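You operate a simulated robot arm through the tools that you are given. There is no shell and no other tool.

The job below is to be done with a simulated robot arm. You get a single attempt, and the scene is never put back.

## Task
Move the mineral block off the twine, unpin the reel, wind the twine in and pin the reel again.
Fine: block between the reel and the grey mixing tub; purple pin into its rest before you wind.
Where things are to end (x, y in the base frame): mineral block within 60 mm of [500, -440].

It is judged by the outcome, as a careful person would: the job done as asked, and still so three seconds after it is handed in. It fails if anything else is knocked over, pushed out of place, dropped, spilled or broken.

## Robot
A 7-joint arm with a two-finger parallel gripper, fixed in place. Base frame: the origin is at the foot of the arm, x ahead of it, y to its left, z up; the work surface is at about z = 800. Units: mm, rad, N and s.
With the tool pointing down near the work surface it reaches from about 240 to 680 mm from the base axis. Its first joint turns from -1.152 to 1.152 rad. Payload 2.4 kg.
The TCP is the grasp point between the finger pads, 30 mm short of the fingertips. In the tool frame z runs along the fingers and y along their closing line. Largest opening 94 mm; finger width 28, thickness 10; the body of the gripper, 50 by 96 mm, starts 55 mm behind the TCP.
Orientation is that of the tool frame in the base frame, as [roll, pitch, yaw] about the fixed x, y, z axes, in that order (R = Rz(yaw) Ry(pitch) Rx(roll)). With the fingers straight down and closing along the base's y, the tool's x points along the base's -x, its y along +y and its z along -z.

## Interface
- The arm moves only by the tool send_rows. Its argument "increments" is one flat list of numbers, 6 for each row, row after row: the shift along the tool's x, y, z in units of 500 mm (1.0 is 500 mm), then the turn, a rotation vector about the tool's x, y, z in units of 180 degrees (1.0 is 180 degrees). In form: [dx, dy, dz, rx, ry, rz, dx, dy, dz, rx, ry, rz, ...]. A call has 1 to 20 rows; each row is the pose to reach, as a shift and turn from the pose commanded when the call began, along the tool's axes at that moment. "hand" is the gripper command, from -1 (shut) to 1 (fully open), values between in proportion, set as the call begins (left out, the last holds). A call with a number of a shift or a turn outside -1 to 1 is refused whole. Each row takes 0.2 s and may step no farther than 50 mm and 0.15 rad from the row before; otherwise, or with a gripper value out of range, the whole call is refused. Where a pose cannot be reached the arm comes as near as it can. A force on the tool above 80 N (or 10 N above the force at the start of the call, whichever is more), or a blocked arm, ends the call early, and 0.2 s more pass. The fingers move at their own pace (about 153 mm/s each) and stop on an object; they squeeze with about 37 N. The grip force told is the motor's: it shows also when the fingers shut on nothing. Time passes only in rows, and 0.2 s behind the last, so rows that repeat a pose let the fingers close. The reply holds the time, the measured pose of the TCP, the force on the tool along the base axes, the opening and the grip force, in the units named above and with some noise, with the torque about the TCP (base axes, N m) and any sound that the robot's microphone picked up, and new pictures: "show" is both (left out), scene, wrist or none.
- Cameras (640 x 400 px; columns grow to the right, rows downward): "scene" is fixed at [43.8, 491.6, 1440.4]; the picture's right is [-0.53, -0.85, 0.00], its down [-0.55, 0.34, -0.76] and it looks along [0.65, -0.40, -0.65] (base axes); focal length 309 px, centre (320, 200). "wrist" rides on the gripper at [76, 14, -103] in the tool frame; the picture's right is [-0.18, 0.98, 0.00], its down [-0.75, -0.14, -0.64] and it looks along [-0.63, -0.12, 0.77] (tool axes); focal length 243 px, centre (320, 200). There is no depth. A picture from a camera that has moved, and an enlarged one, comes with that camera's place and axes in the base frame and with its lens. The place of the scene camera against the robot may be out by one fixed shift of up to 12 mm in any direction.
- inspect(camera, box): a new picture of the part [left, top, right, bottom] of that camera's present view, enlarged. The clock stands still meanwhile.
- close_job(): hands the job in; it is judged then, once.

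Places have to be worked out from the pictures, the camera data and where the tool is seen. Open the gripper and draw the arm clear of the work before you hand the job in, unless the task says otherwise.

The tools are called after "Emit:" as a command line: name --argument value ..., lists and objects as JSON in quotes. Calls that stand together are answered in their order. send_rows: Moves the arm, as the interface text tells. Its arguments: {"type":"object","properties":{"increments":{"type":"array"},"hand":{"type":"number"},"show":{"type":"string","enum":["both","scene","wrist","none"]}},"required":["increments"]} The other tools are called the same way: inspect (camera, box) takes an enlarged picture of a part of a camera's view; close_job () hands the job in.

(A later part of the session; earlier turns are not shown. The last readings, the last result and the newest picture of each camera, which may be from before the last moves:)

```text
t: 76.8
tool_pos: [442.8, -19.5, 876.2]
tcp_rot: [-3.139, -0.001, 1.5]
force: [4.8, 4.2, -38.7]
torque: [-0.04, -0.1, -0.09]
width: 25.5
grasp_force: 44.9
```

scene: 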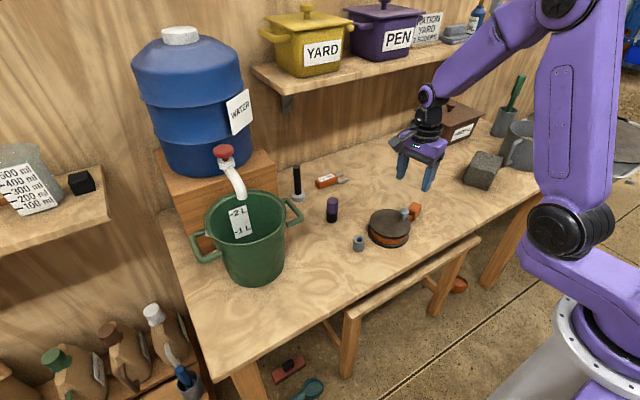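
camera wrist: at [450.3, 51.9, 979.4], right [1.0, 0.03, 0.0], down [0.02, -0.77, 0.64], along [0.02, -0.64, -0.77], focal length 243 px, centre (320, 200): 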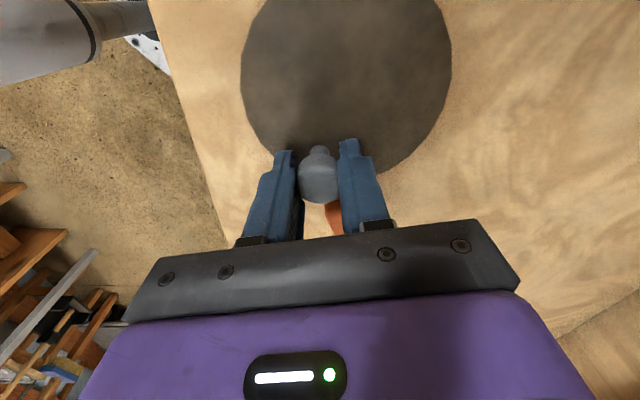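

The lateral resistance is still small, but a vertical force is building up in the grip. I'll release and rise to look at the toggle.

Emit:
send_rows --increments '[0, 0, 0, 0, 0, 0, 0, 0, 0, 0, 0, 0, 0, 0, -0.03, 0, 0, 0, 0, 0, -0.1, 0, 0, 0, 0, 0, -0.18, 0, 0, 0, 0, 0, -0.24, 0, 0, 0, 0, 0, -0.24, 0, 0, 0]' --hand 0.3

Emit:
inspect --camera "wrist" --box '[295, 75, 375, 175]'

Emit:
inspect --camera "scene" --box '[360, 180, 440, 255]'

```text
t: 78.4
tool_pos: [442.7, -20.8, 997.4]
tcp_rot: [3.141, 0.0, 1.502]
force: [-0.5, -0.3, -0.1]
torque: [-0.01, 0.01, 0.01]
width: 61.0
grasp_force: 0.1
camera wrist: at [462.0, 54.9, 1101.0], right [0.97, -0.25, 0.0], down [-0.19, -0.74, 0.64], along [-0.16, -0.62, -0.77], focal length 243 px, centre (320, 200)
```

scene: 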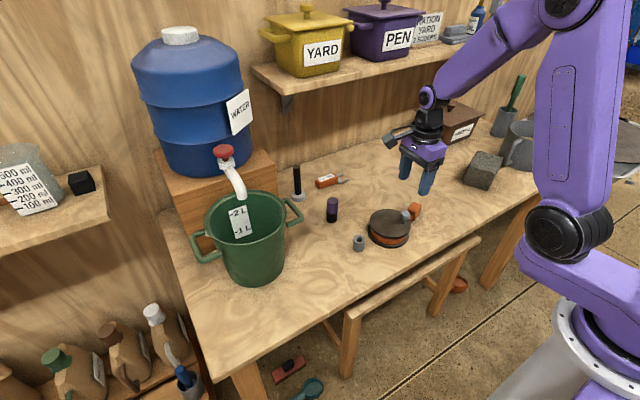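
wrist: 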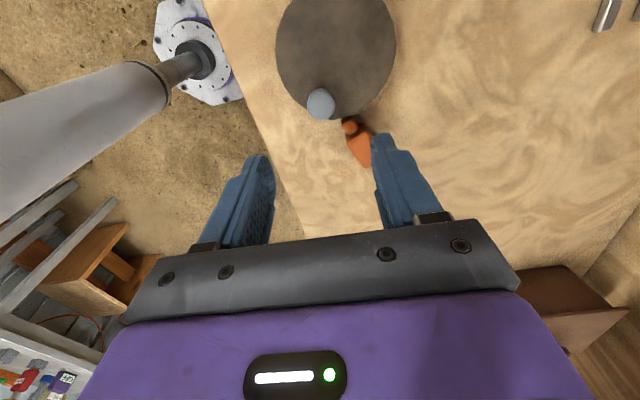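

```text
4.00 times, centred on (335, 125) of wrist
camera zoom: at [462.0, 54.9, 1101.0], right [0.97, -0.25, 0.0], down [-0.19, -0.74, 0.64], along [-0.16, -0.62, -0.77], focal length 970 px, centre (260, 500)
```

zoom: 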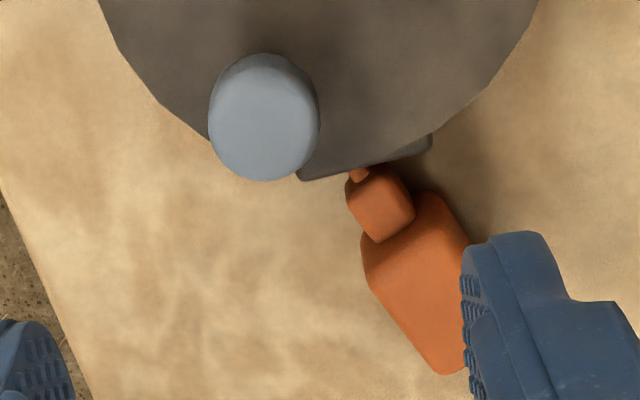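

```text
5.33 times, centred on (400, 218) of scene
camera zoom: at [43.7, 491.6, 1440.4], right [-0.53, -0.85, 0.0], down [-0.55, 0.34, -0.76], along [0.65, -0.4, -0.65], focal length 1646 px, centre (-107, 107)
```

zoom: 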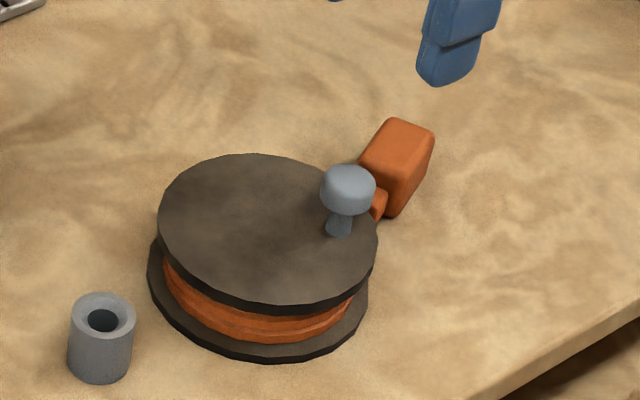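

The toggle hasn't moved with the last 16°; it already sits against the guide, so the twine is fully wound. Next I'll go back for the pin and move above the rest, squaring the hand.

Emit:
send_rows --increments '[0.0481, 0.0472, 0, 0, 0, -0.0037, 0.0962, 0.0943, 0, 0, 0, -0.0075, 0.1444, 0.1415, 0, 0, 0, -0.0112, 0.1925, 0.1886, 0, 0, 0, -0.0149, 0.2406, 0.2358, 0, 0, 0, -0.0186, 0.2887, 0.2829, 0, 0, 0, -0.0223, 0.2887, 0.2829, 0.07, 0, 0, -0.0223, 0.2887, 0.2829, 0.14, 0, 0, -0.0223, 0.2887, 0.2829, 0.14, 0, 0, -0.0223]' --hand 0.3

Emit:
inspect --camera "wrist" --box '[220, 40, 420, 240]'

Emit:
inspect --camera "scene" --box '[300, 140, 440, 255]'

```text
t: 80.4
tool_pos: [596.5, 116.2, 927.2]
tcp_rot: [3.141, 0.0, 1.571]
force: [0.1, 0.2, -0.1]
torque: [-0.02, 0.03, 0.04]
width: 61.4
grasp_force: 0.1
camera wrist: at [610.3, 191.1, 1029.4], right [0.98, -0.18, 0.0], down [-0.14, -0.75, 0.64], along [-0.12, -0.63, -0.77], focal length 243 px, centre (320, 200)
```

scene: 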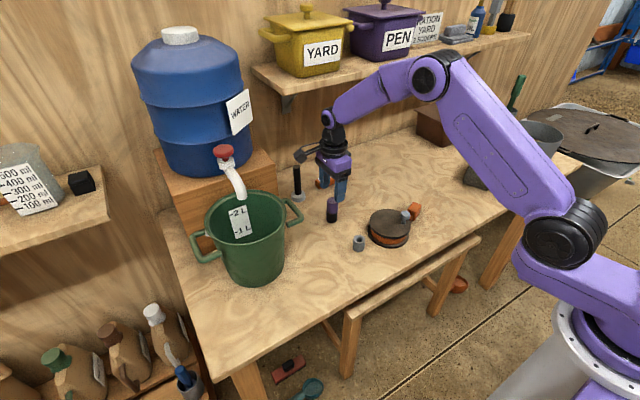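
wrist: 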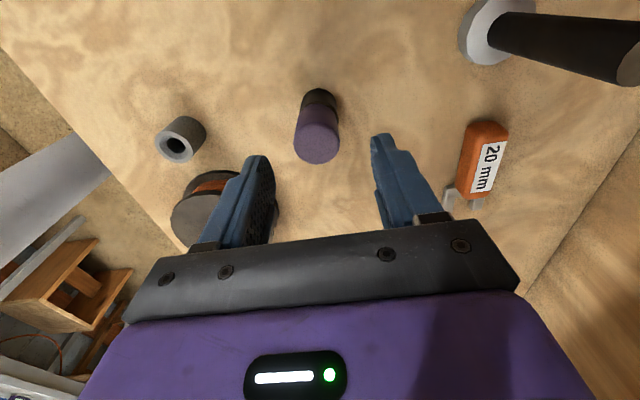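

```text
2.00 times, centred on (320, 140) of wrist
camera zoom: at [610.3, 191.1, 1029.4], right [0.98, -0.18, 0.0], down [-0.14, -0.75, 0.64], along [-0.12, -0.63, -0.77], focal length 485 px, centre (320, 320)
```

zoom: 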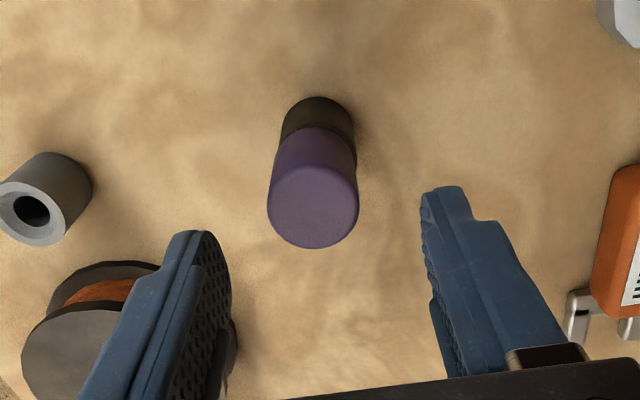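

```text
3.48 times, centred on (370, 198) of scene
camera zoom: at [43.8, 491.6, 1440.4], right [-0.53, -0.85, 0.0], down [-0.55, 0.34, -0.76], along [0.65, -0.4, -0.65], focal length 1074 px, centre (146, 209)
```

zoom: 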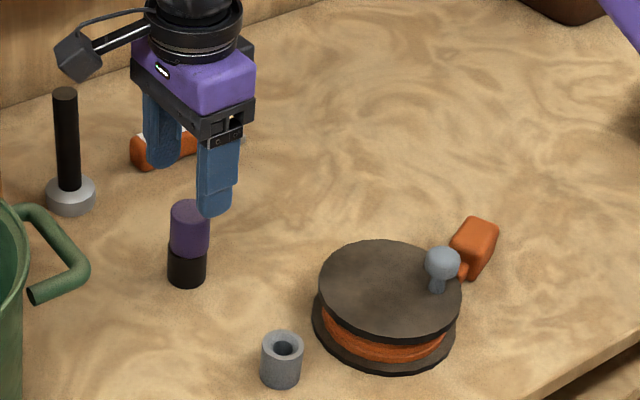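

The pin top is about 2.5 mm to -x and 3 mm to -y of the TCP. I'll correct and descend, stopping at z≈869 so the fingertips stay above the rest's rim this time.

Emit:
send_rows --increments '[-0.006, -0.005, 0.03, 0, 0, 0, -0.006, -0.005, 0.06, 0, 0, 0, -0.006, -0.005, 0.09, 0, 0, 0, -0.006, -0.005, 0.116, 0, 0, 0, -0.006, -0.005, 0.116, 0, 0, 0]' --hand 0.3 --show "wrist"

Emit:
inspect --camera "scene" --box '[305, 160, 365, 240]'

Emit:
inspect --camera "wrist" --box '[220, 80, 420, 260]'

```text
t: 81.6
tool_pos: [594.0, 111.3, 868.6]
tcp_rot: [3.141, 0.0, 1.571]
force: [-0.1, 0.2, 0.6]
torque: [0.02, -0.02, 0.0]
width: 60.9
grasp_force: 0.1
camera wrist: at [606.6, 187.1, 973.0], right [0.98, -0.18, 0.0], down [-0.14, -0.75, 0.64], along [-0.12, -0.63, -0.77], focal length 243 px, centre (320, 200)
```

wrist: 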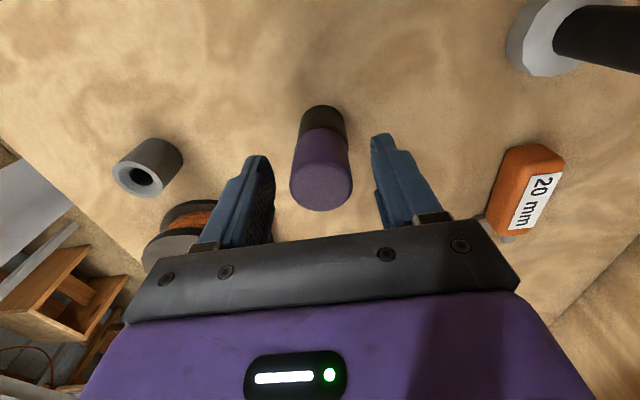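

```text
5.00 times, centred on (335, 200) of scene
camera zoom: at [43.8, 491.6, 1440.4], right [-0.53, -0.85, 0.0], down [-0.55, 0.34, -0.76], along [0.65, -0.4, -0.65], focal length 1543 px, centre (245, 200)
```

zoom: 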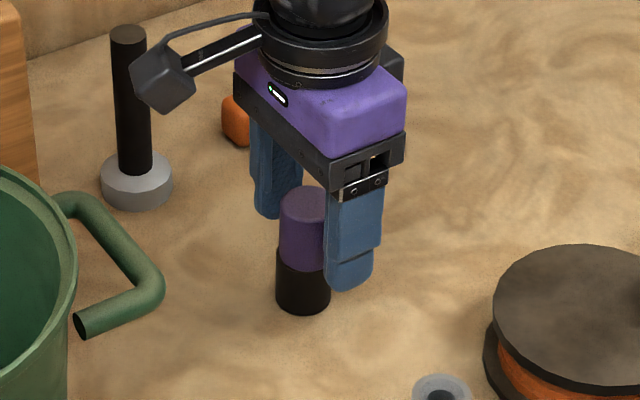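

```text
2.22 times, centred on (320, 170) of wrist
camera zoom: at [606.6, 187.1, 973.0], right [0.98, -0.18, 0.0], down [-0.14, -0.75, 0.64], along [-0.12, -0.63, -0.77], focal length 539 px, centre (320, 267)
```

zoom: 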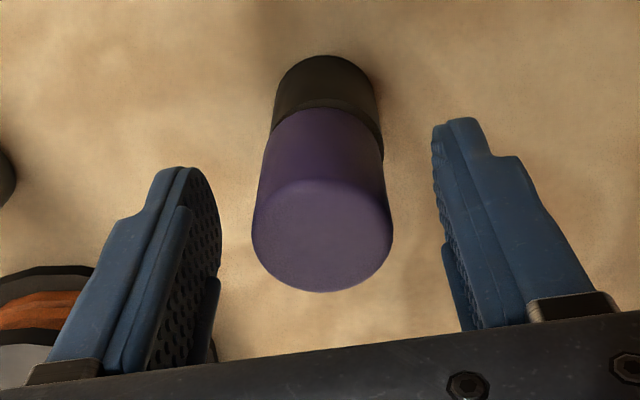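

The pin is now about 3 mm toward +y of the TCP, so I'll recentre by 2.5 mm and close on the head.

Emit:
send_rows --increments '[0.005, 0, 0, 0, 0, 0, 0.005, 0, 0, 0, 0, 0]' --hand 0.3 --show "none"

Emit:
send_rows --increments '[0, 0, 0, 0, 0, 0, 0, 0, 0, 0, 0, 0, 0, 0, 0, 0, 0, 0, 0, 0, 0, 0, 0, 0]' --hand -1 --show "wrist"

Emit:
inspect --camera "wrist" --box '[220, 80, 420, 260]'

```text
t: 82.2
tool_pos: [592.9, 114.8, 868.4]
tcp_rot: [3.14, -0.002, 1.571]
force: [-1.1, 0.2, -0.2]
torque: [-0.04, 0.0, -0.03]
width: 61.2
grasp_force: 0.0
```

```text
t: 83.2
tool_pos: [593.2, 114.6, 869.9]
tcp_rot: [3.137, 0.0, 1.57]
force: [5.7, 1.0, -1.0]
torque: [0.02, -0.23, 0.0]
width: 31.9
grasp_force: 36.7
camera wrist: at [606.9, 189.7, 973.2], right [0.98, -0.18, 0.0], down [-0.14, -0.75, 0.64], along [-0.12, -0.63, -0.77], focal length 243 px, centre (320, 200)
```

wrist: 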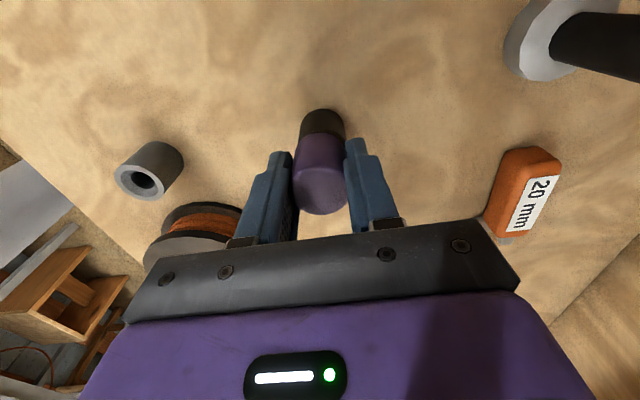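

```text
2.22 times, centred on (320, 170) of wrist
camera zoom: at [606.9, 189.7, 973.2], right [0.98, -0.18, 0.0], down [-0.14, -0.75, 0.64], along [-0.12, -0.63, -0.77], focal length 539 px, centre (320, 267)
```

zoom: 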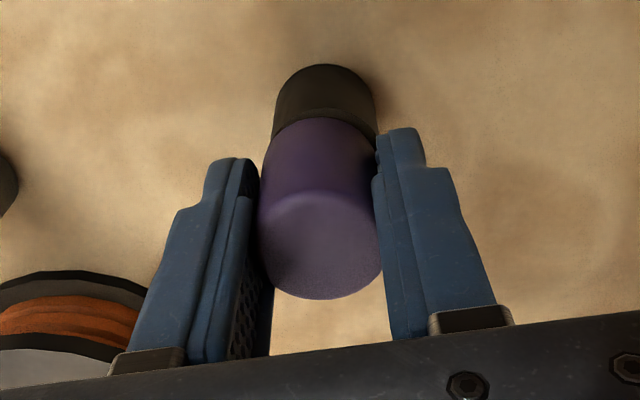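

The grip is good at 31.9 mm. I'll draw the pin straight up out of the rest.

Emit:
send_rows --increments '[0, 0, -0.01, 0, 0, 0, 0, 0, -0.025, 0, 0, 0, 0, 0, -0.04, 0, 0, 0, 0, 0, -0.06, 0, 0, 0, 0, 0, -0.09, 0, 0, 0, 0, 0, -0.12, 0, 0, 0, 0, 0, -0.15, 0, 0, 0, 0, 0, -0.15, 0, 0, 0]' --hand -1

Emit:
inspect --camera "wrist" --box '[260, 60, 380, 180]'

Emit:
inspect --camera "scene" --box '[300, 140, 380, 240]'

```text
t: 85.0
tool_pos: [591.5, 113.4, 943.3]
tcp_rot: [-3.141, 0.001, 1.571]
force: [0.7, 0.6, -1.1]
torque: [0.0, 0.02, 0.02]
width: 31.8
grasp_force: 36.7
camera wrist: at [606.2, 188.8, 1047.3], right [0.98, -0.18, 0.0], down [-0.14, -0.75, 0.64], along [-0.12, -0.63, -0.77], focal length 243 px, centre (320, 200)
```

scene: 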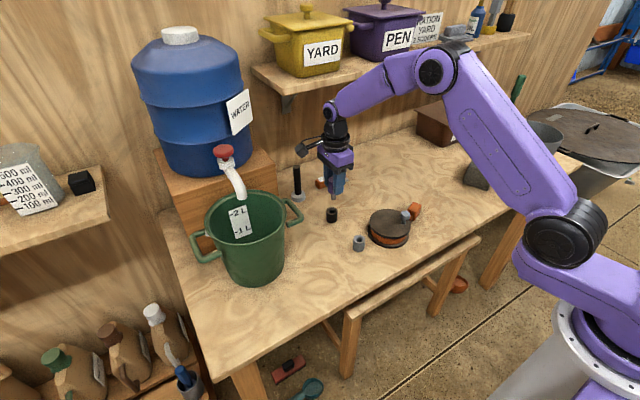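
wrist: 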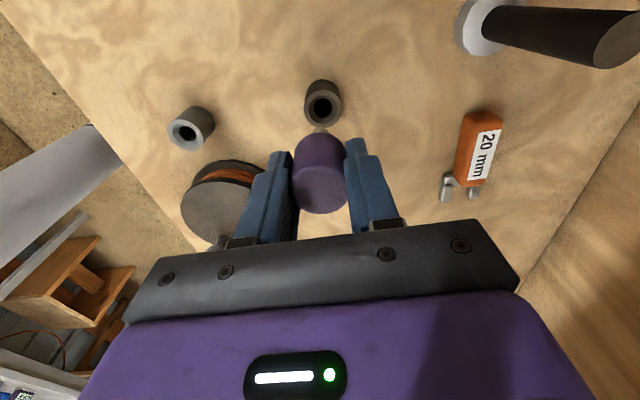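

```text
3.33 times, centred on (320, 120) of wrist
camera zoom: at [606.2, 188.8, 1047.3], right [0.98, -0.18, 0.0], down [-0.14, -0.75, 0.64], along [-0.12, -0.63, -0.77], focal length 809 px, centre (320, 467)
```

zoom: 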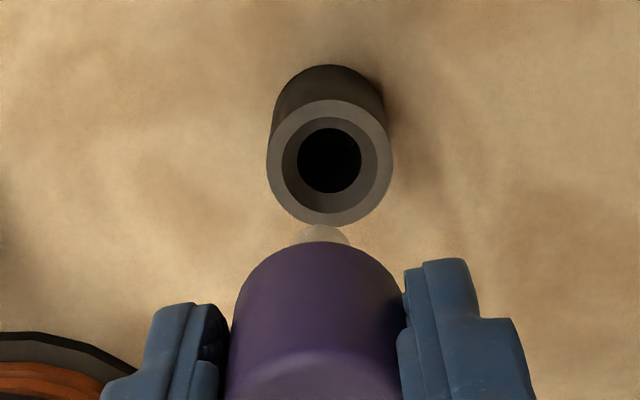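

```text
4.00 times, centred on (340, 190) of scene
camera zoom: at [43.8, 491.6, 1440.4], right [-0.53, -0.85, 0.0], down [-0.55, 0.34, -0.76], along [0.65, -0.4, -0.65], focal length 1235 px, centre (240, 240)
```

zoom: 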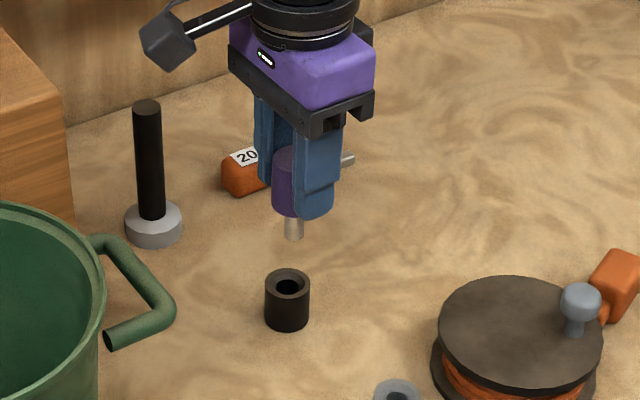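

The pin is out cleanly. From my earlier moves, the socket lies about (-129.5, -1) mm from here, so I'll carry the pin over there at the same height and compare pictures.

Emit:
send_rows --increments '[0, -0.045, 0, 0, 0, 0, 0, -0.09, 0, 0, 0, 0, 0, -0.135, 0, 0, 0, 0, -0.001, -0.18, 0, 0, 0, 0, -0.002, -0.225, 0, 0, 0, 0, -0.002, -0.259, 0, 0, 0, 0, -0.002, -0.259, 0, 0, 0, 0]' --hand -1

Emit:
inspect --camera "wrist" --box '[260, 60, 380, 180]'

Emit:
inspect --camera "scene" --box '[320, 170, 420, 260]'

```text
t: 86.6
tool_pos: [462.8, 113.7, 942.2]
tcp_rot: [-3.141, -0.001, 1.572]
force: [0.5, 0.5, -0.5]
torque: [-0.01, 0.02, 0.0]
width: 31.7
grasp_force: 36.8
camera wrist: at [477.2, 189.0, 1045.9], right [0.98, -0.18, 0.0], down [-0.14, -0.75, 0.64], along [-0.12, -0.63, -0.77], focal length 243 px, centre (320, 200)
```

scene: 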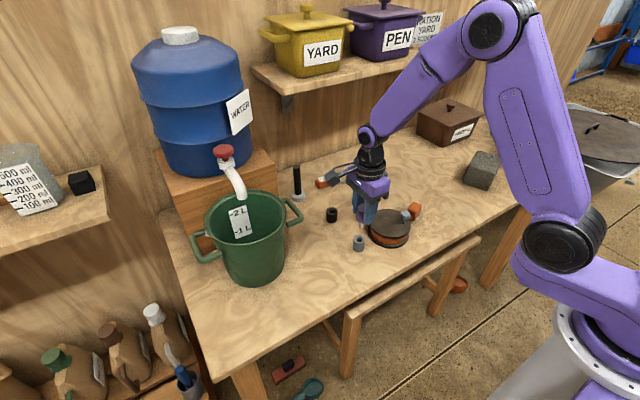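
wrist: 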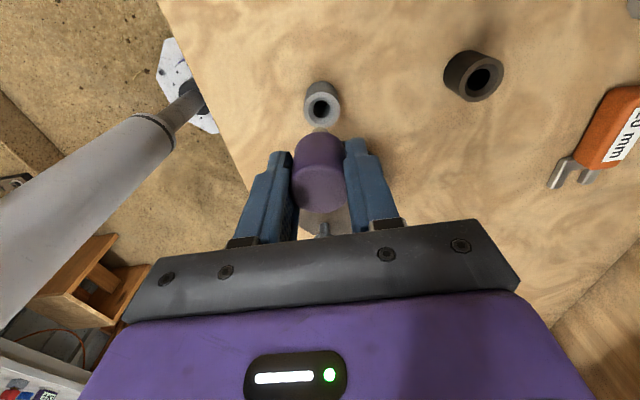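

```text
3.33 times, centred on (320, 120) of wrist
camera zoom: at [477.2, 189.0, 1045.9], right [0.98, -0.18, 0.0], down [-0.14, -0.75, 0.64], along [-0.12, -0.63, -0.77], focal length 809 px, centre (320, 467)
```

zoom: 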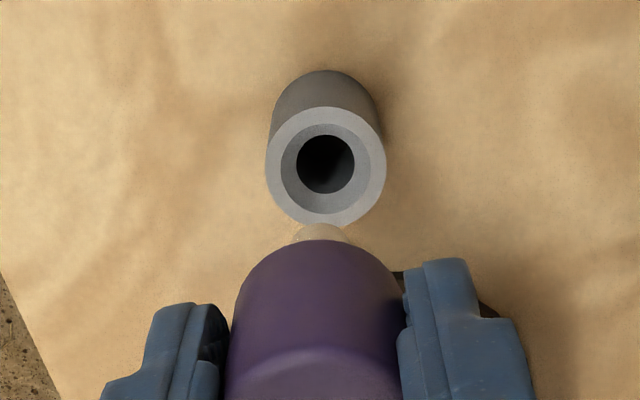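

```text
4.44 times, centred on (370, 215) of scene
camera zoom: at [43.8, 491.6, 1440.4], right [-0.53, -0.85, 0.0], down [-0.55, 0.34, -0.76], along [0.65, -0.4, -0.65], focal length 1372 px, centre (98, 133)
```

zoom: 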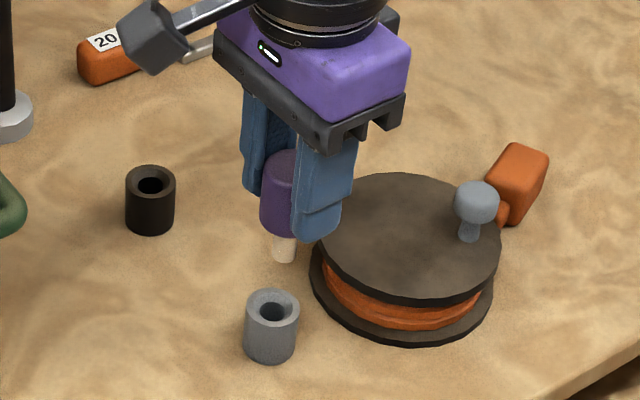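

The socket ring sits within about 1 mm of where the rest ring was in the aligned view. I'll descend to just above the rim with a 0.5 mm correction, then check.

Emit:
send_rows --increments '[-0.001, -0.0004, 0.03, 0, 0, 0, -0.001, -0.0004, 0.06, 0, 0, 0, -0.001, -0.0004, 0.085, 0, 0, 0, -0.001, -0.0004, 0.1, 0, 0, 0, -0.001, -0.0004, 0.1, 0, 0, 0]' --hand -1

Emit:
inspect --camera "wrist" --box '[260, 60, 380, 180]'

Emit:
inspect --camera "scene" --box '[340, 190, 400, 260]'

```text
t: 87.8
tool_pos: [463.5, 114.3, 894.1]
tcp_rot: [3.137, 0.0, 1.573]
force: [6.3, 12.6, 4.1]
torque: [0.8, -0.37, 0.02]
width: 31.8
grasp_force: 37.1
camera wrist: at [476.9, 189.2, 996.8], right [0.98, -0.18, 0.01], down [-0.14, -0.75, 0.64], along [-0.11, -0.63, -0.77], focal length 243 px, centre (320, 200)
```

scene: 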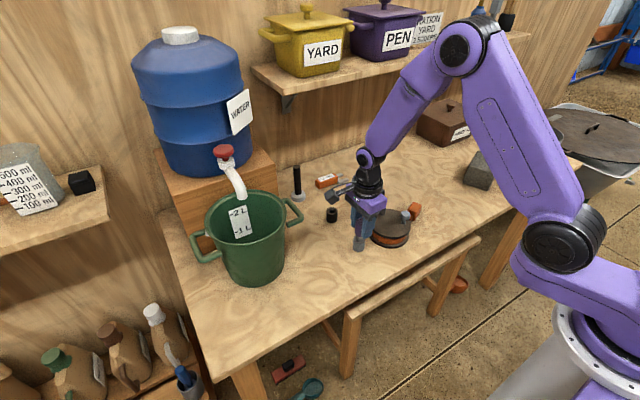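
wrist: 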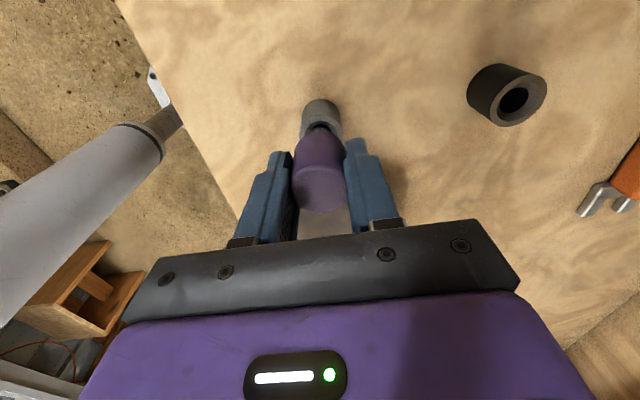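

```text
3.33 times, centred on (320, 120) of wrist
camera zoom: at [476.9, 189.2, 996.8], right [0.98, -0.18, 0.01], down [-0.14, -0.75, 0.64], along [-0.11, -0.63, -0.77], focal length 809 px, centre (320, 467)
```

zoom: 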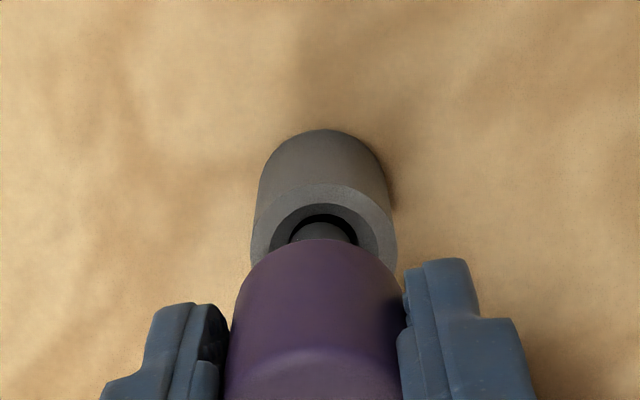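

```text
5.71 times, centred on (370, 225) of scene
camera zoom: at [43.8, 491.9, 1440.3], right [-0.53, -0.85, 0.0], down [-0.55, 0.34, -0.76], along [0.65, -0.4, -0.65], focal length 1764 px, centre (34, 57)
```

zoom: 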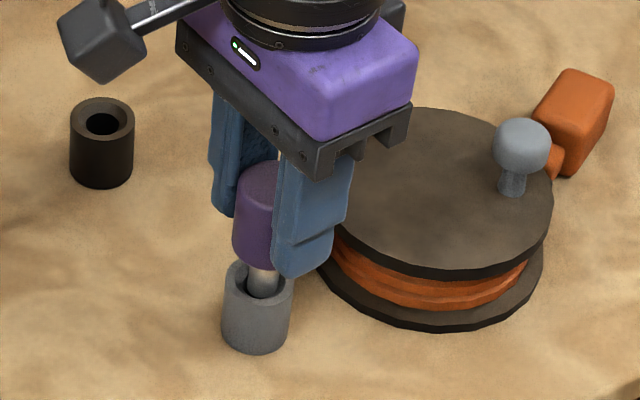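

The shaft tip is on the chamfer, with the socket pushing the pin toward (+x, +y). I'll shift about (+0.8, +1.5) mm and recheck.

Emit:
send_rows --increments '[0.0015, 0.0008, 0, 0, 0, 0, 0.003, 0.0016, 0, 0, 0, 0, 0.003, 0.0016, 0, 0, 0, 0]' --hand -1 --show "none"

```text
t: 88.6
tool_pos: [463.8, 115.2, 892.5]
tcp_rot: [3.138, 0.001, 1.574]
force: [7.6, 13.7, 1.2]
torque: [0.8, -0.43, -0.01]
width: 32.1
grasp_force: 37.2
```

The force hasn't eased as expected, so I'll look closely before doing anything else.

Emit:
inspect --camera "wrist" --box '[260, 80, 380, 200]'

Emit:
inspect --camera "scene" --box '[345, 205, 385, 255]'

Emit:
inspect --camera "scene" --box '[320, 130, 440, 250]'

```text
3.33 times, centred on (320, 140) of wrist
camera zoom: at [477.7, 189.1, 996.2], right [0.98, -0.18, 0.0], down [-0.14, -0.75, 0.64], along [-0.12, -0.63, -0.77], focal length 809 px, centre (320, 400)
```

zoom: 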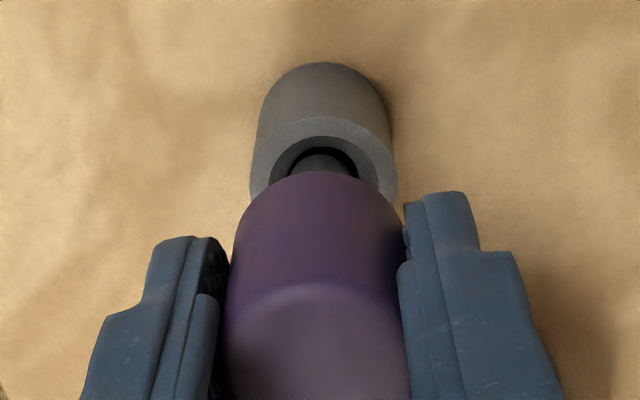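

```text
8.00 times, centred on (365, 230) of scene
camera zoom: at [43.9, 491.9, 1440.3], right [-0.53, -0.85, 0.0], down [-0.55, 0.34, -0.76], along [0.65, -0.4, -0.65], focal length 2470 px, centre (-40, -40)
```

zoom: 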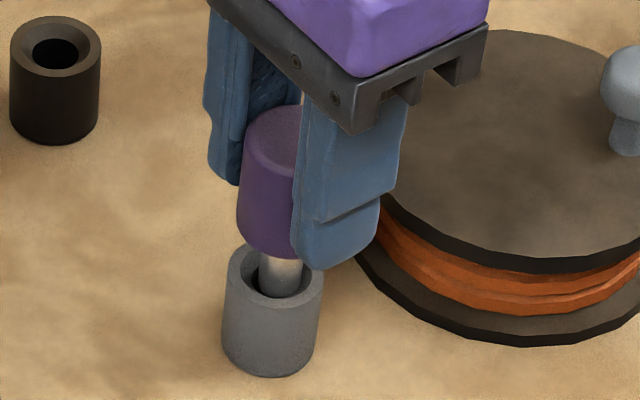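

```text
3.33 times, centred on (380, 190) of scene
camera zoom: at [43.9, 491.9, 1440.3], right [-0.53, -0.85, 0.0], down [-0.55, 0.34, -0.76], along [0.65, -0.4, -0.65], focal length 1029 px, centre (120, 233)
```

zoom: 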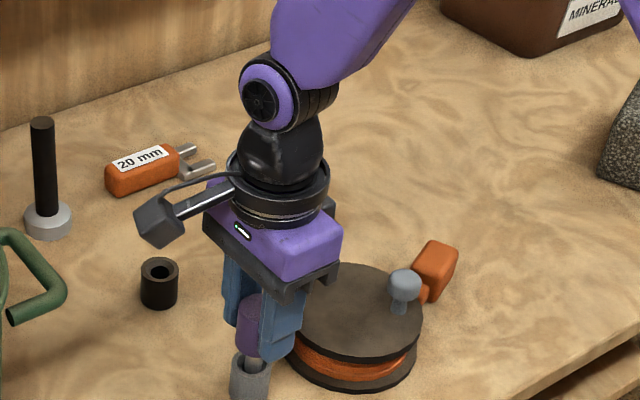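

In the scene the shaft stands about 2 mm toward (-x, -y) of the hole's centre, bearing on the chamfer. I'll lift 12 mm off the contact and re-measure the alignment.

Emit:
send_rows --increments '[0, 0, -0.01, 0, 0, 0, 0, 0, -0.024, 0, 0, 0, 0, 0, -0.024, 0, 0, 0]' --hand -1

Emit:
inspect --camera "wrist" --box '[260, 60, 380, 180]'

Emit:
inspect --camera "scene" --box '[345, 200, 385, 250]'

```text
t: 89.4
tool_pos: [464.0, 113.3, 906.0]
tcp_rot: [-3.14, 0.001, 1.57]
force: [-0.7, 0.1, -1.0]
torque: [0.01, 0.01, 0.01]
width: 31.7
grasp_force: 37.1
camera wrist: at [477.6, 188.4, 1009.2], right [0.98, -0.18, 0.0], down [-0.14, -0.75, 0.64], along [-0.12, -0.63, -0.77], focal length 243 px, centre (320, 200)
```

scene: 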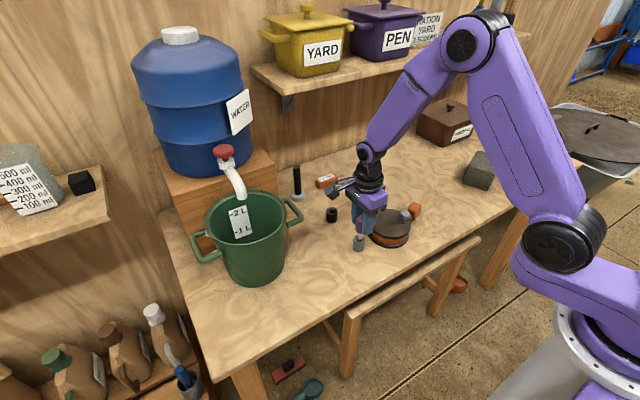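
wrist: 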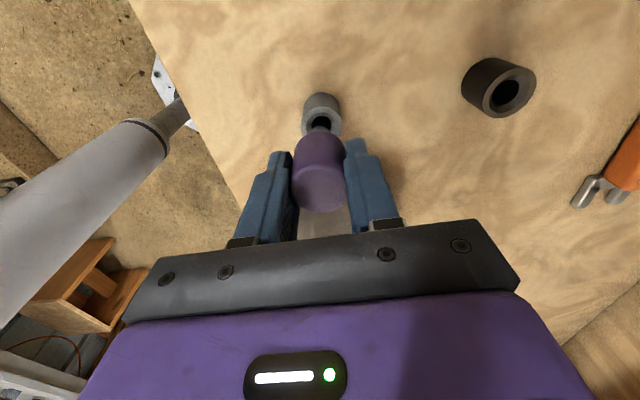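

```text
3.33 times, centred on (320, 120) of wrist
camera zoom: at [477.6, 188.4, 1009.2], right [0.98, -0.18, 0.0], down [-0.14, -0.75, 0.64], along [-0.12, -0.63, -0.77], focal length 809 px, centre (320, 467)
```

zoom: 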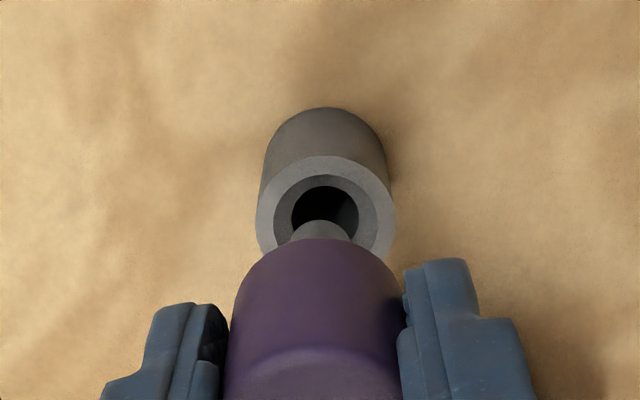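

```text
8.00 times, centred on (365, 225) of scene
camera zoom: at [43.8, 491.6, 1440.4], right [-0.53, -0.85, 0.0], down [-0.55, 0.34, -0.76], along [0.65, -0.4, -0.65], focal length 2470 px, centre (-40, 0)
```

zoom: 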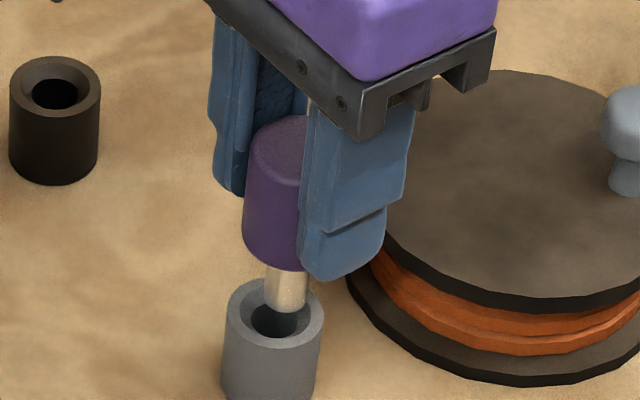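

Combining both pictures, the shaft tip is about (-0.6, -3) mm from the socket axis and roughly 6–8 mm above the rim. I'll shift by that amount at this height and look again.

Emit:
send_rows --increments '[0.003, 0.0006, 0, 0, 0, 0, 0.006, 0.0012, 0, 0, 0, 0, 0.006, 0.0012, 0, 0, 0, 0]' --hand -1

Emit:
inspect --camera "wrist" --box '[280, 80, 360, 180]'

Emit:
inspect --camera "scene" --box '[345, 205, 385, 255]'

```text
t: 90.2
tool_pos: [465.2, 116.3, 907.6]
tcp_rot: [3.141, 0.0, 1.57]
force: [-0.4, -0.4, -1.1]
torque: [0.0, 0.05, -0.02]
width: 31.9
grasp_force: 36.7
camera wrist: at [478.5, 191.9, 1008.9], right [0.98, -0.18, 0.0], down [-0.14, -0.75, 0.64], along [-0.12, -0.63, -0.77], focal length 243 px, centre (320, 200)
```

scene: 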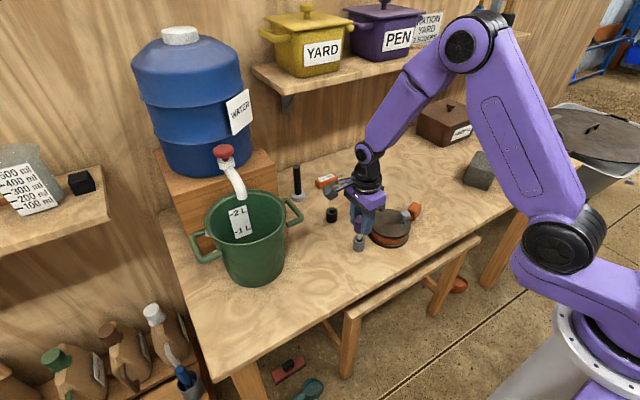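
wrist: 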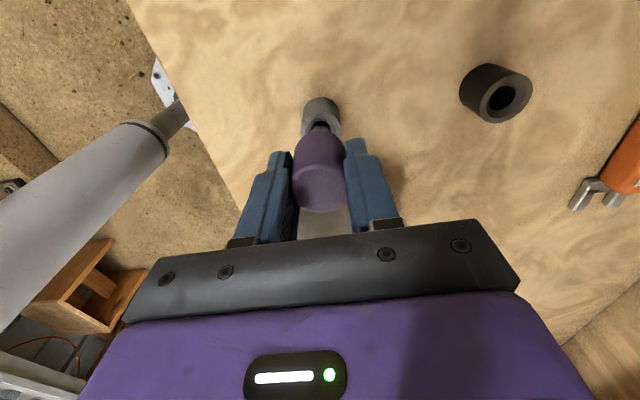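

```text
4.00 times, centred on (320, 130) of wrist
camera zoom: at [478.5, 191.9, 1008.9], right [0.98, -0.18, 0.0], down [-0.14, -0.75, 0.64], along [-0.12, -0.63, -0.77], focal length 970 px, centre (320, 480)
```

zoom: 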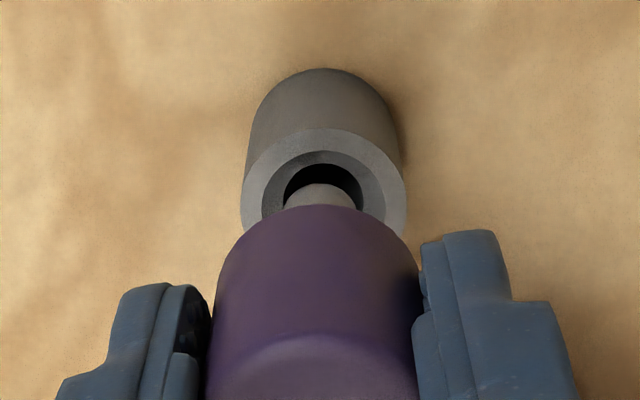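

```text
8.00 times, centred on (365, 230) of scene
camera zoom: at [43.8, 491.6, 1440.4], right [-0.53, -0.85, 0.0], down [-0.55, 0.34, -0.76], along [0.65, -0.4, -0.65], focal length 2470 px, centre (-40, -40)
```

zoom: 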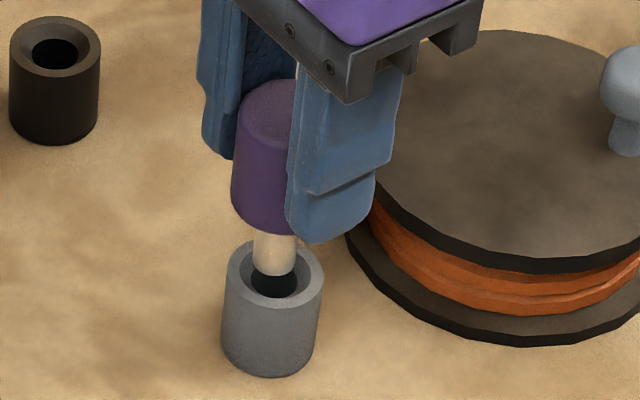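

Both pictures now show the shaft centred on the socket hole. I'll lower slowly and read the forces.

Emit:
send_rows --increments '[0, 0, 0.006, 0, 0, 0, 0, 0, 0.012, 0, 0, 0, 0, 0, 0.018, 0, 0, 0, 0, 0, 0.024, 0, 0, 0, 0, 0, 0.024, 0, 0, 0]' --hand -1 --show "none"

Emit:
inspect --camera "scene" --box '[345, 205, 385, 255]'

```text
t: 91.4
tool_pos: [465.7, 115.2, 893.2]
tcp_rot: [-3.141, 0.0, 1.571]
force: [-0.6, 0.2, 0.1]
torque: [-0.02, 0.04, 0.0]
width: 31.9
grasp_force: 36.8
```

```text
8.00 times, centred on (365, 230) of scene
camera zoom: at [43.8, 491.6, 1440.4], right [-0.53, -0.85, 0.0], down [-0.55, 0.34, -0.76], along [0.65, -0.4, -0.65], focal length 2470 px, centre (-40, -40)
```

zoom: 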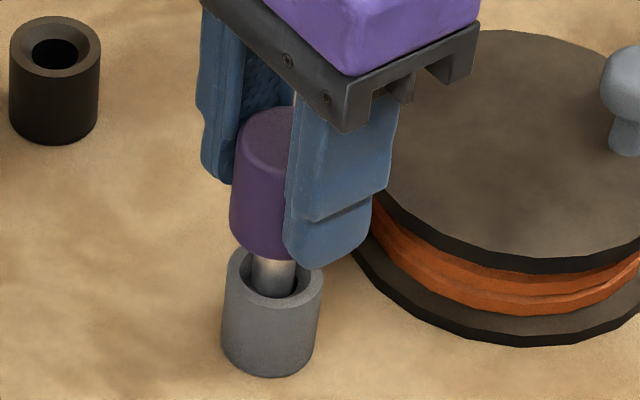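

The shaft has entered the socket with no side force. I'll continue down in 2 mm steps.

Emit:
send_rows --increments '[0, 0, 0.005, 0, 0, 0, 0, 0, 0.01, 0, 0, 0, 0, 0, 0.015, 0, 0, 0, 0, 0, 0.02, 0, 0, 0, 0, 0, 0.025, 0, 0, 0, 0, 0, 0.025, 0, 0, 0]' --hand -1 --show "none"

Emit:
inspect --camera "scene" --box '[345, 205, 385, 255]'

```text
t: 92.8
tool_pos: [463.8, 115.1, 881.2]
tcp_rot: [3.141, 0.001, 1.571]
force: [0.8, -5.2, -0.5]
torque: [-0.31, 0.05, 0.01]
width: 31.9
grasp_force: 36.7
```

```text
8.00 times, centred on (365, 230) of scene
camera zoom: at [43.8, 491.5, 1440.5], right [-0.53, -0.85, 0.0], down [-0.55, 0.34, -0.76], along [0.65, -0.4, -0.65], focal length 2470 px, centre (-40, -40)
```

zoom: 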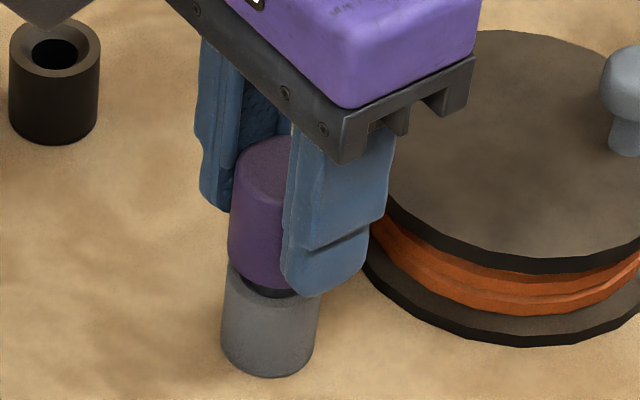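

It's going in well, with a small -5 N along y. I'll ease 0.7 mm toward -y and continue down.

Emit:
send_rows --increments '[-0.0014, 0, 0.002, 0, 0, 0, -0.0014, 0, 0.006, 0, 0, 0, -0.0014, 0, 0.01, 0, 0, 0, -0.0014, 0, 0.014, 0, 0, 0, -0.0014, 0, 0.014, 0, 0, 0]' --hand -1 --show "none"

Emit:
inspect --camera "scene" --box '[345, 205, 385, 255]'

```text
t: 94.0
tool_pos: [464.3, 116.6, 875.2]
tcp_rot: [-3.141, 0.0, 1.572]
force: [-0.3, 0.8, -0.6]
torque: [0.0, -0.03, 0.02]
width: 31.8
grasp_force: 36.9
```

```text
8.00 times, centred on (365, 230) of scene
camera zoom: at [43.8, 491.6, 1440.4], right [-0.53, -0.85, 0.0], down [-0.55, 0.34, -0.76], along [0.65, -0.4, -0.65], focal length 2470 px, centre (-40, -40)
```

zoom: 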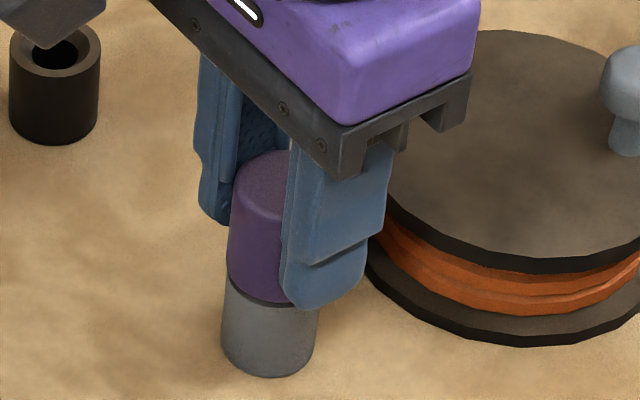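

The side force is zero and the head is only a few millimetres above the socket rim. I'll lower to seating in 1 mm steps.

Emit:
send_rows --increments '[0, 0, 0.002, 0, 0, 0, 0, 0, 0.004, 0, 0, 0, 0, 0, 0.006, 0, 0, 0, 0, 0, 0.006, 0, 0, 0]' --hand -1 --show "none"

Emit:
inspect --camera "scene" --box '[345, 205, 385, 255]'

```text
t: 95.0
tool_pos: [465.6, 116.8, 871.8]
tcp_rot: [-3.142, -0.001, 1.574]
force: [-1.0, 1.1, 8.7]
torque: [-0.1, -0.04, 0.02]
width: 31.5
grasp_force: 36.7
```

```text
8.00 times, centred on (365, 230) of scene
camera zoom: at [43.5, 491.6, 1440.5], right [-0.53, -0.85, 0.0], down [-0.55, 0.34, -0.76], along [0.65, -0.4, -0.65], focal length 2470 px, centre (-40, -40)
```

zoom: 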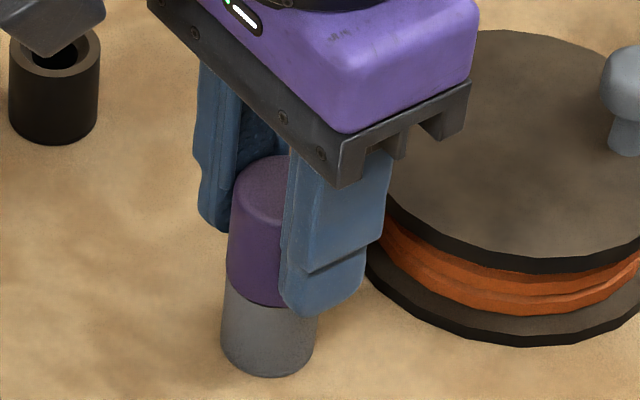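

The head is flush on the socket rim, and an upward force of 9 N confirms seating. I'll press half a millimetre more, then open the fingers.

Emit:
send_rows --increments '[0, 0, 0.001, 0, 0, 0, 0, 0, 0.001, 0, 0, 0]' --hand -1 --show "none"

Emit:
send_rows --increments '[0, 0, 0, 0, 0, 0, 0, 0, 0, 0, 0, 0, 0, 0, 0, 0, 0, 0]' --hand 0.3

Emit:
inspect --camera "scene" --box '[345, 205, 385, 255]'

Emit:
inspect --camera "wrist" --box '[220, 80, 420, 260]'

```text
t: 95.6
tool_pos: [464.4, 115.6, 870.3]
tcp_rot: [3.141, 0.001, 1.57]
force: [0.9, 0.4, 1.8]
torque: [-0.05, 0.01, -0.01]
width: 31.7
grasp_force: 37.3
```

```text
t: 96.4
tool_pos: [464.2, 116.3, 870.8]
tcp_rot: [-3.141, 0.0, 1.57]
force: [-0.4, 0.3, 0.0]
torque: [0.03, -0.02, -0.01]
width: 61.1
grasp_force: 0.2
camera wrist: at [477.9, 190.7, 974.3], right [0.98, -0.18, 0.0], down [-0.14, -0.75, 0.64], along [-0.12, -0.63, -0.77], focal length 243 px, centre (320, 200)
```

scene: 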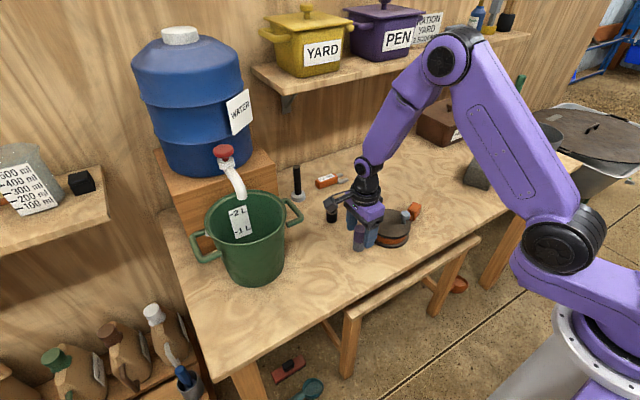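
wrist: 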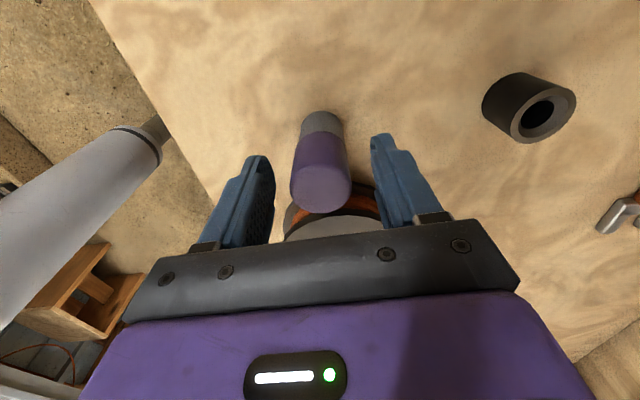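

```text
8.00 times, centred on (365, 230) of scene
camera zoom: at [43.8, 491.6, 1440.4], right [-0.53, -0.85, 0.0], down [-0.55, 0.34, -0.76], along [0.65, -0.4, -0.65], focal length 2470 px, centre (-40, -40)
```

zoom: 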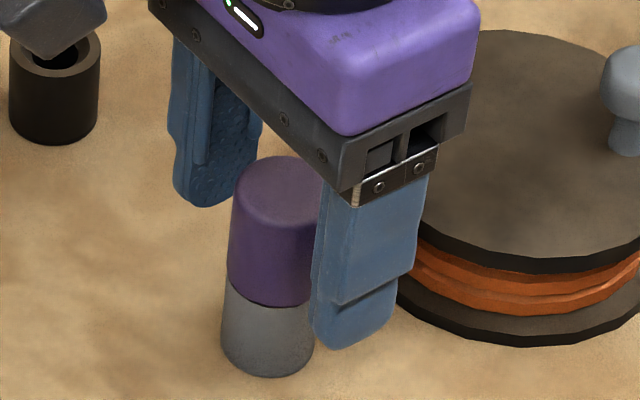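

```text
2.22 times, centred on (320, 170) of wrist
camera zoom: at [477.9, 190.7, 974.3], right [0.98, -0.18, 0.0], down [-0.14, -0.75, 0.64], along [-0.12, -0.63, -0.77], focal length 539 px, centre (320, 267)
```

zoom: 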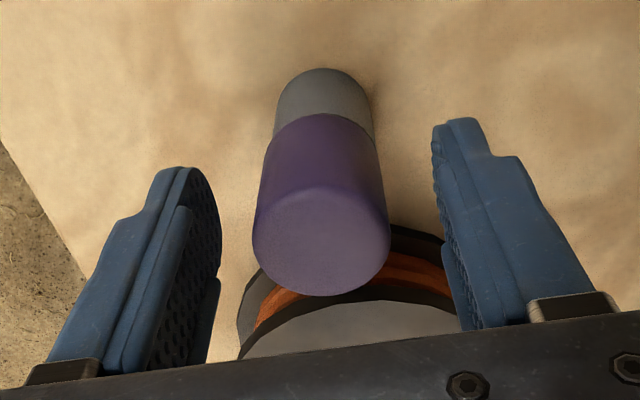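

The pin is seated flush, just as it was at the start, and the fingers are clear. I'll rise straight up and retreat high with the gripper open.

Emit:
send_rows --increments '[0, 0, -0.02, 0, 0, 0, 0, 0, -0.06, 0, 0, 0, 0, 0, -0.13, 0, 0, 0, 0, 0, -0.21, 0, 0, 0, 0, 0, -0.29, 0, 0, 0, 0, 0, -0.37, 0, 0, 0, 0, 0, -0.45, 0, 0, 0, 0, 0, -0.52, 0, 0, 0, 0, 0, -0.52, 0, 0, 0]' --hand 0.3

Emit:
inspect --camera "scene" --box '[310, 150, 450, 260]'

Emit:
inspect --camera "scene" --box '[400, 90, 600, 230]'

```text
t: 98.4
tool_pos: [465.7, 113.5, 1131.2]
tcp_rot: [-3.141, -0.001, 1.572]
force: [-1.2, 0.3, -0.2]
torque: [-0.01, 0.02, 0.0]
width: 61.2
grasp_force: 0.0
camera wrist: at [479.6, 188.8, 1234.5], right [0.98, -0.18, 0.0], down [-0.14, -0.75, 0.64], along [-0.12, -0.63, -0.77], focal length 243 px, centre (320, 200)
```

scene: 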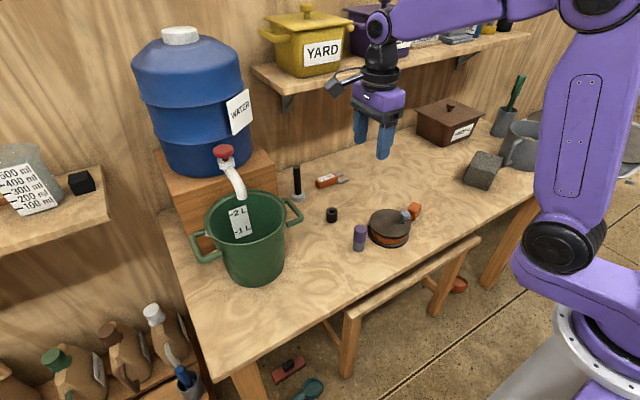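
wrist: 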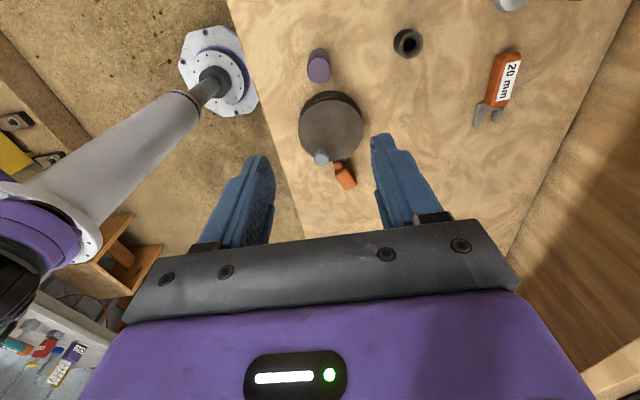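

```text
3.64 times, centred on (380, 205) of scene
camera zoom: at [43.7, 491.6, 1440.4], right [-0.53, -0.85, 0.0], down [-0.55, 0.34, -0.76], along [0.65, -0.4, -0.65], focal length 1122 px, centre (102, 182)
```

zoom: 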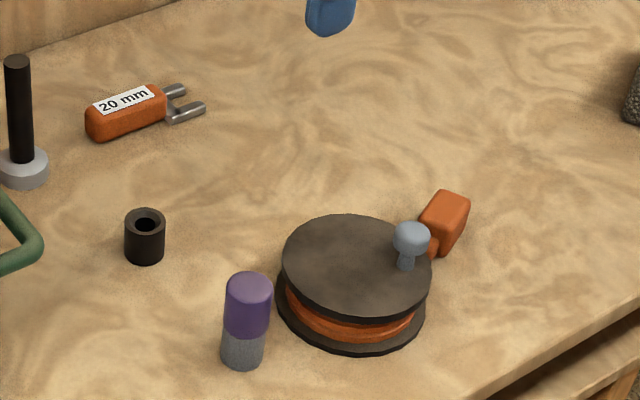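

```text
2.86 times, centred on (500, 160) of scene
camera zoom: at [43.7, 491.6, 1440.4], right [-0.53, -0.85, 0.0], down [-0.55, 0.34, -0.76], along [0.65, -0.4, -0.65], focal length 882 px, centre (-194, 314)
```

zoom: 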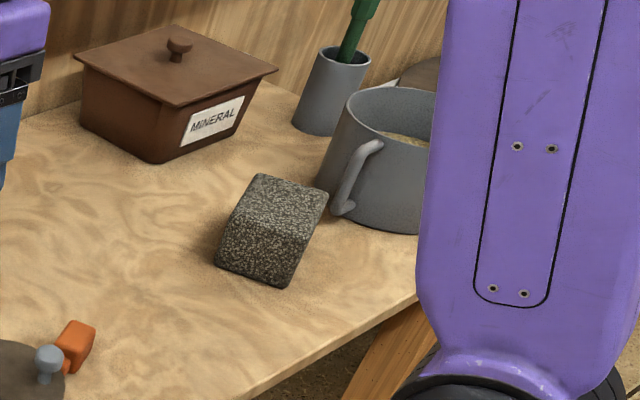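

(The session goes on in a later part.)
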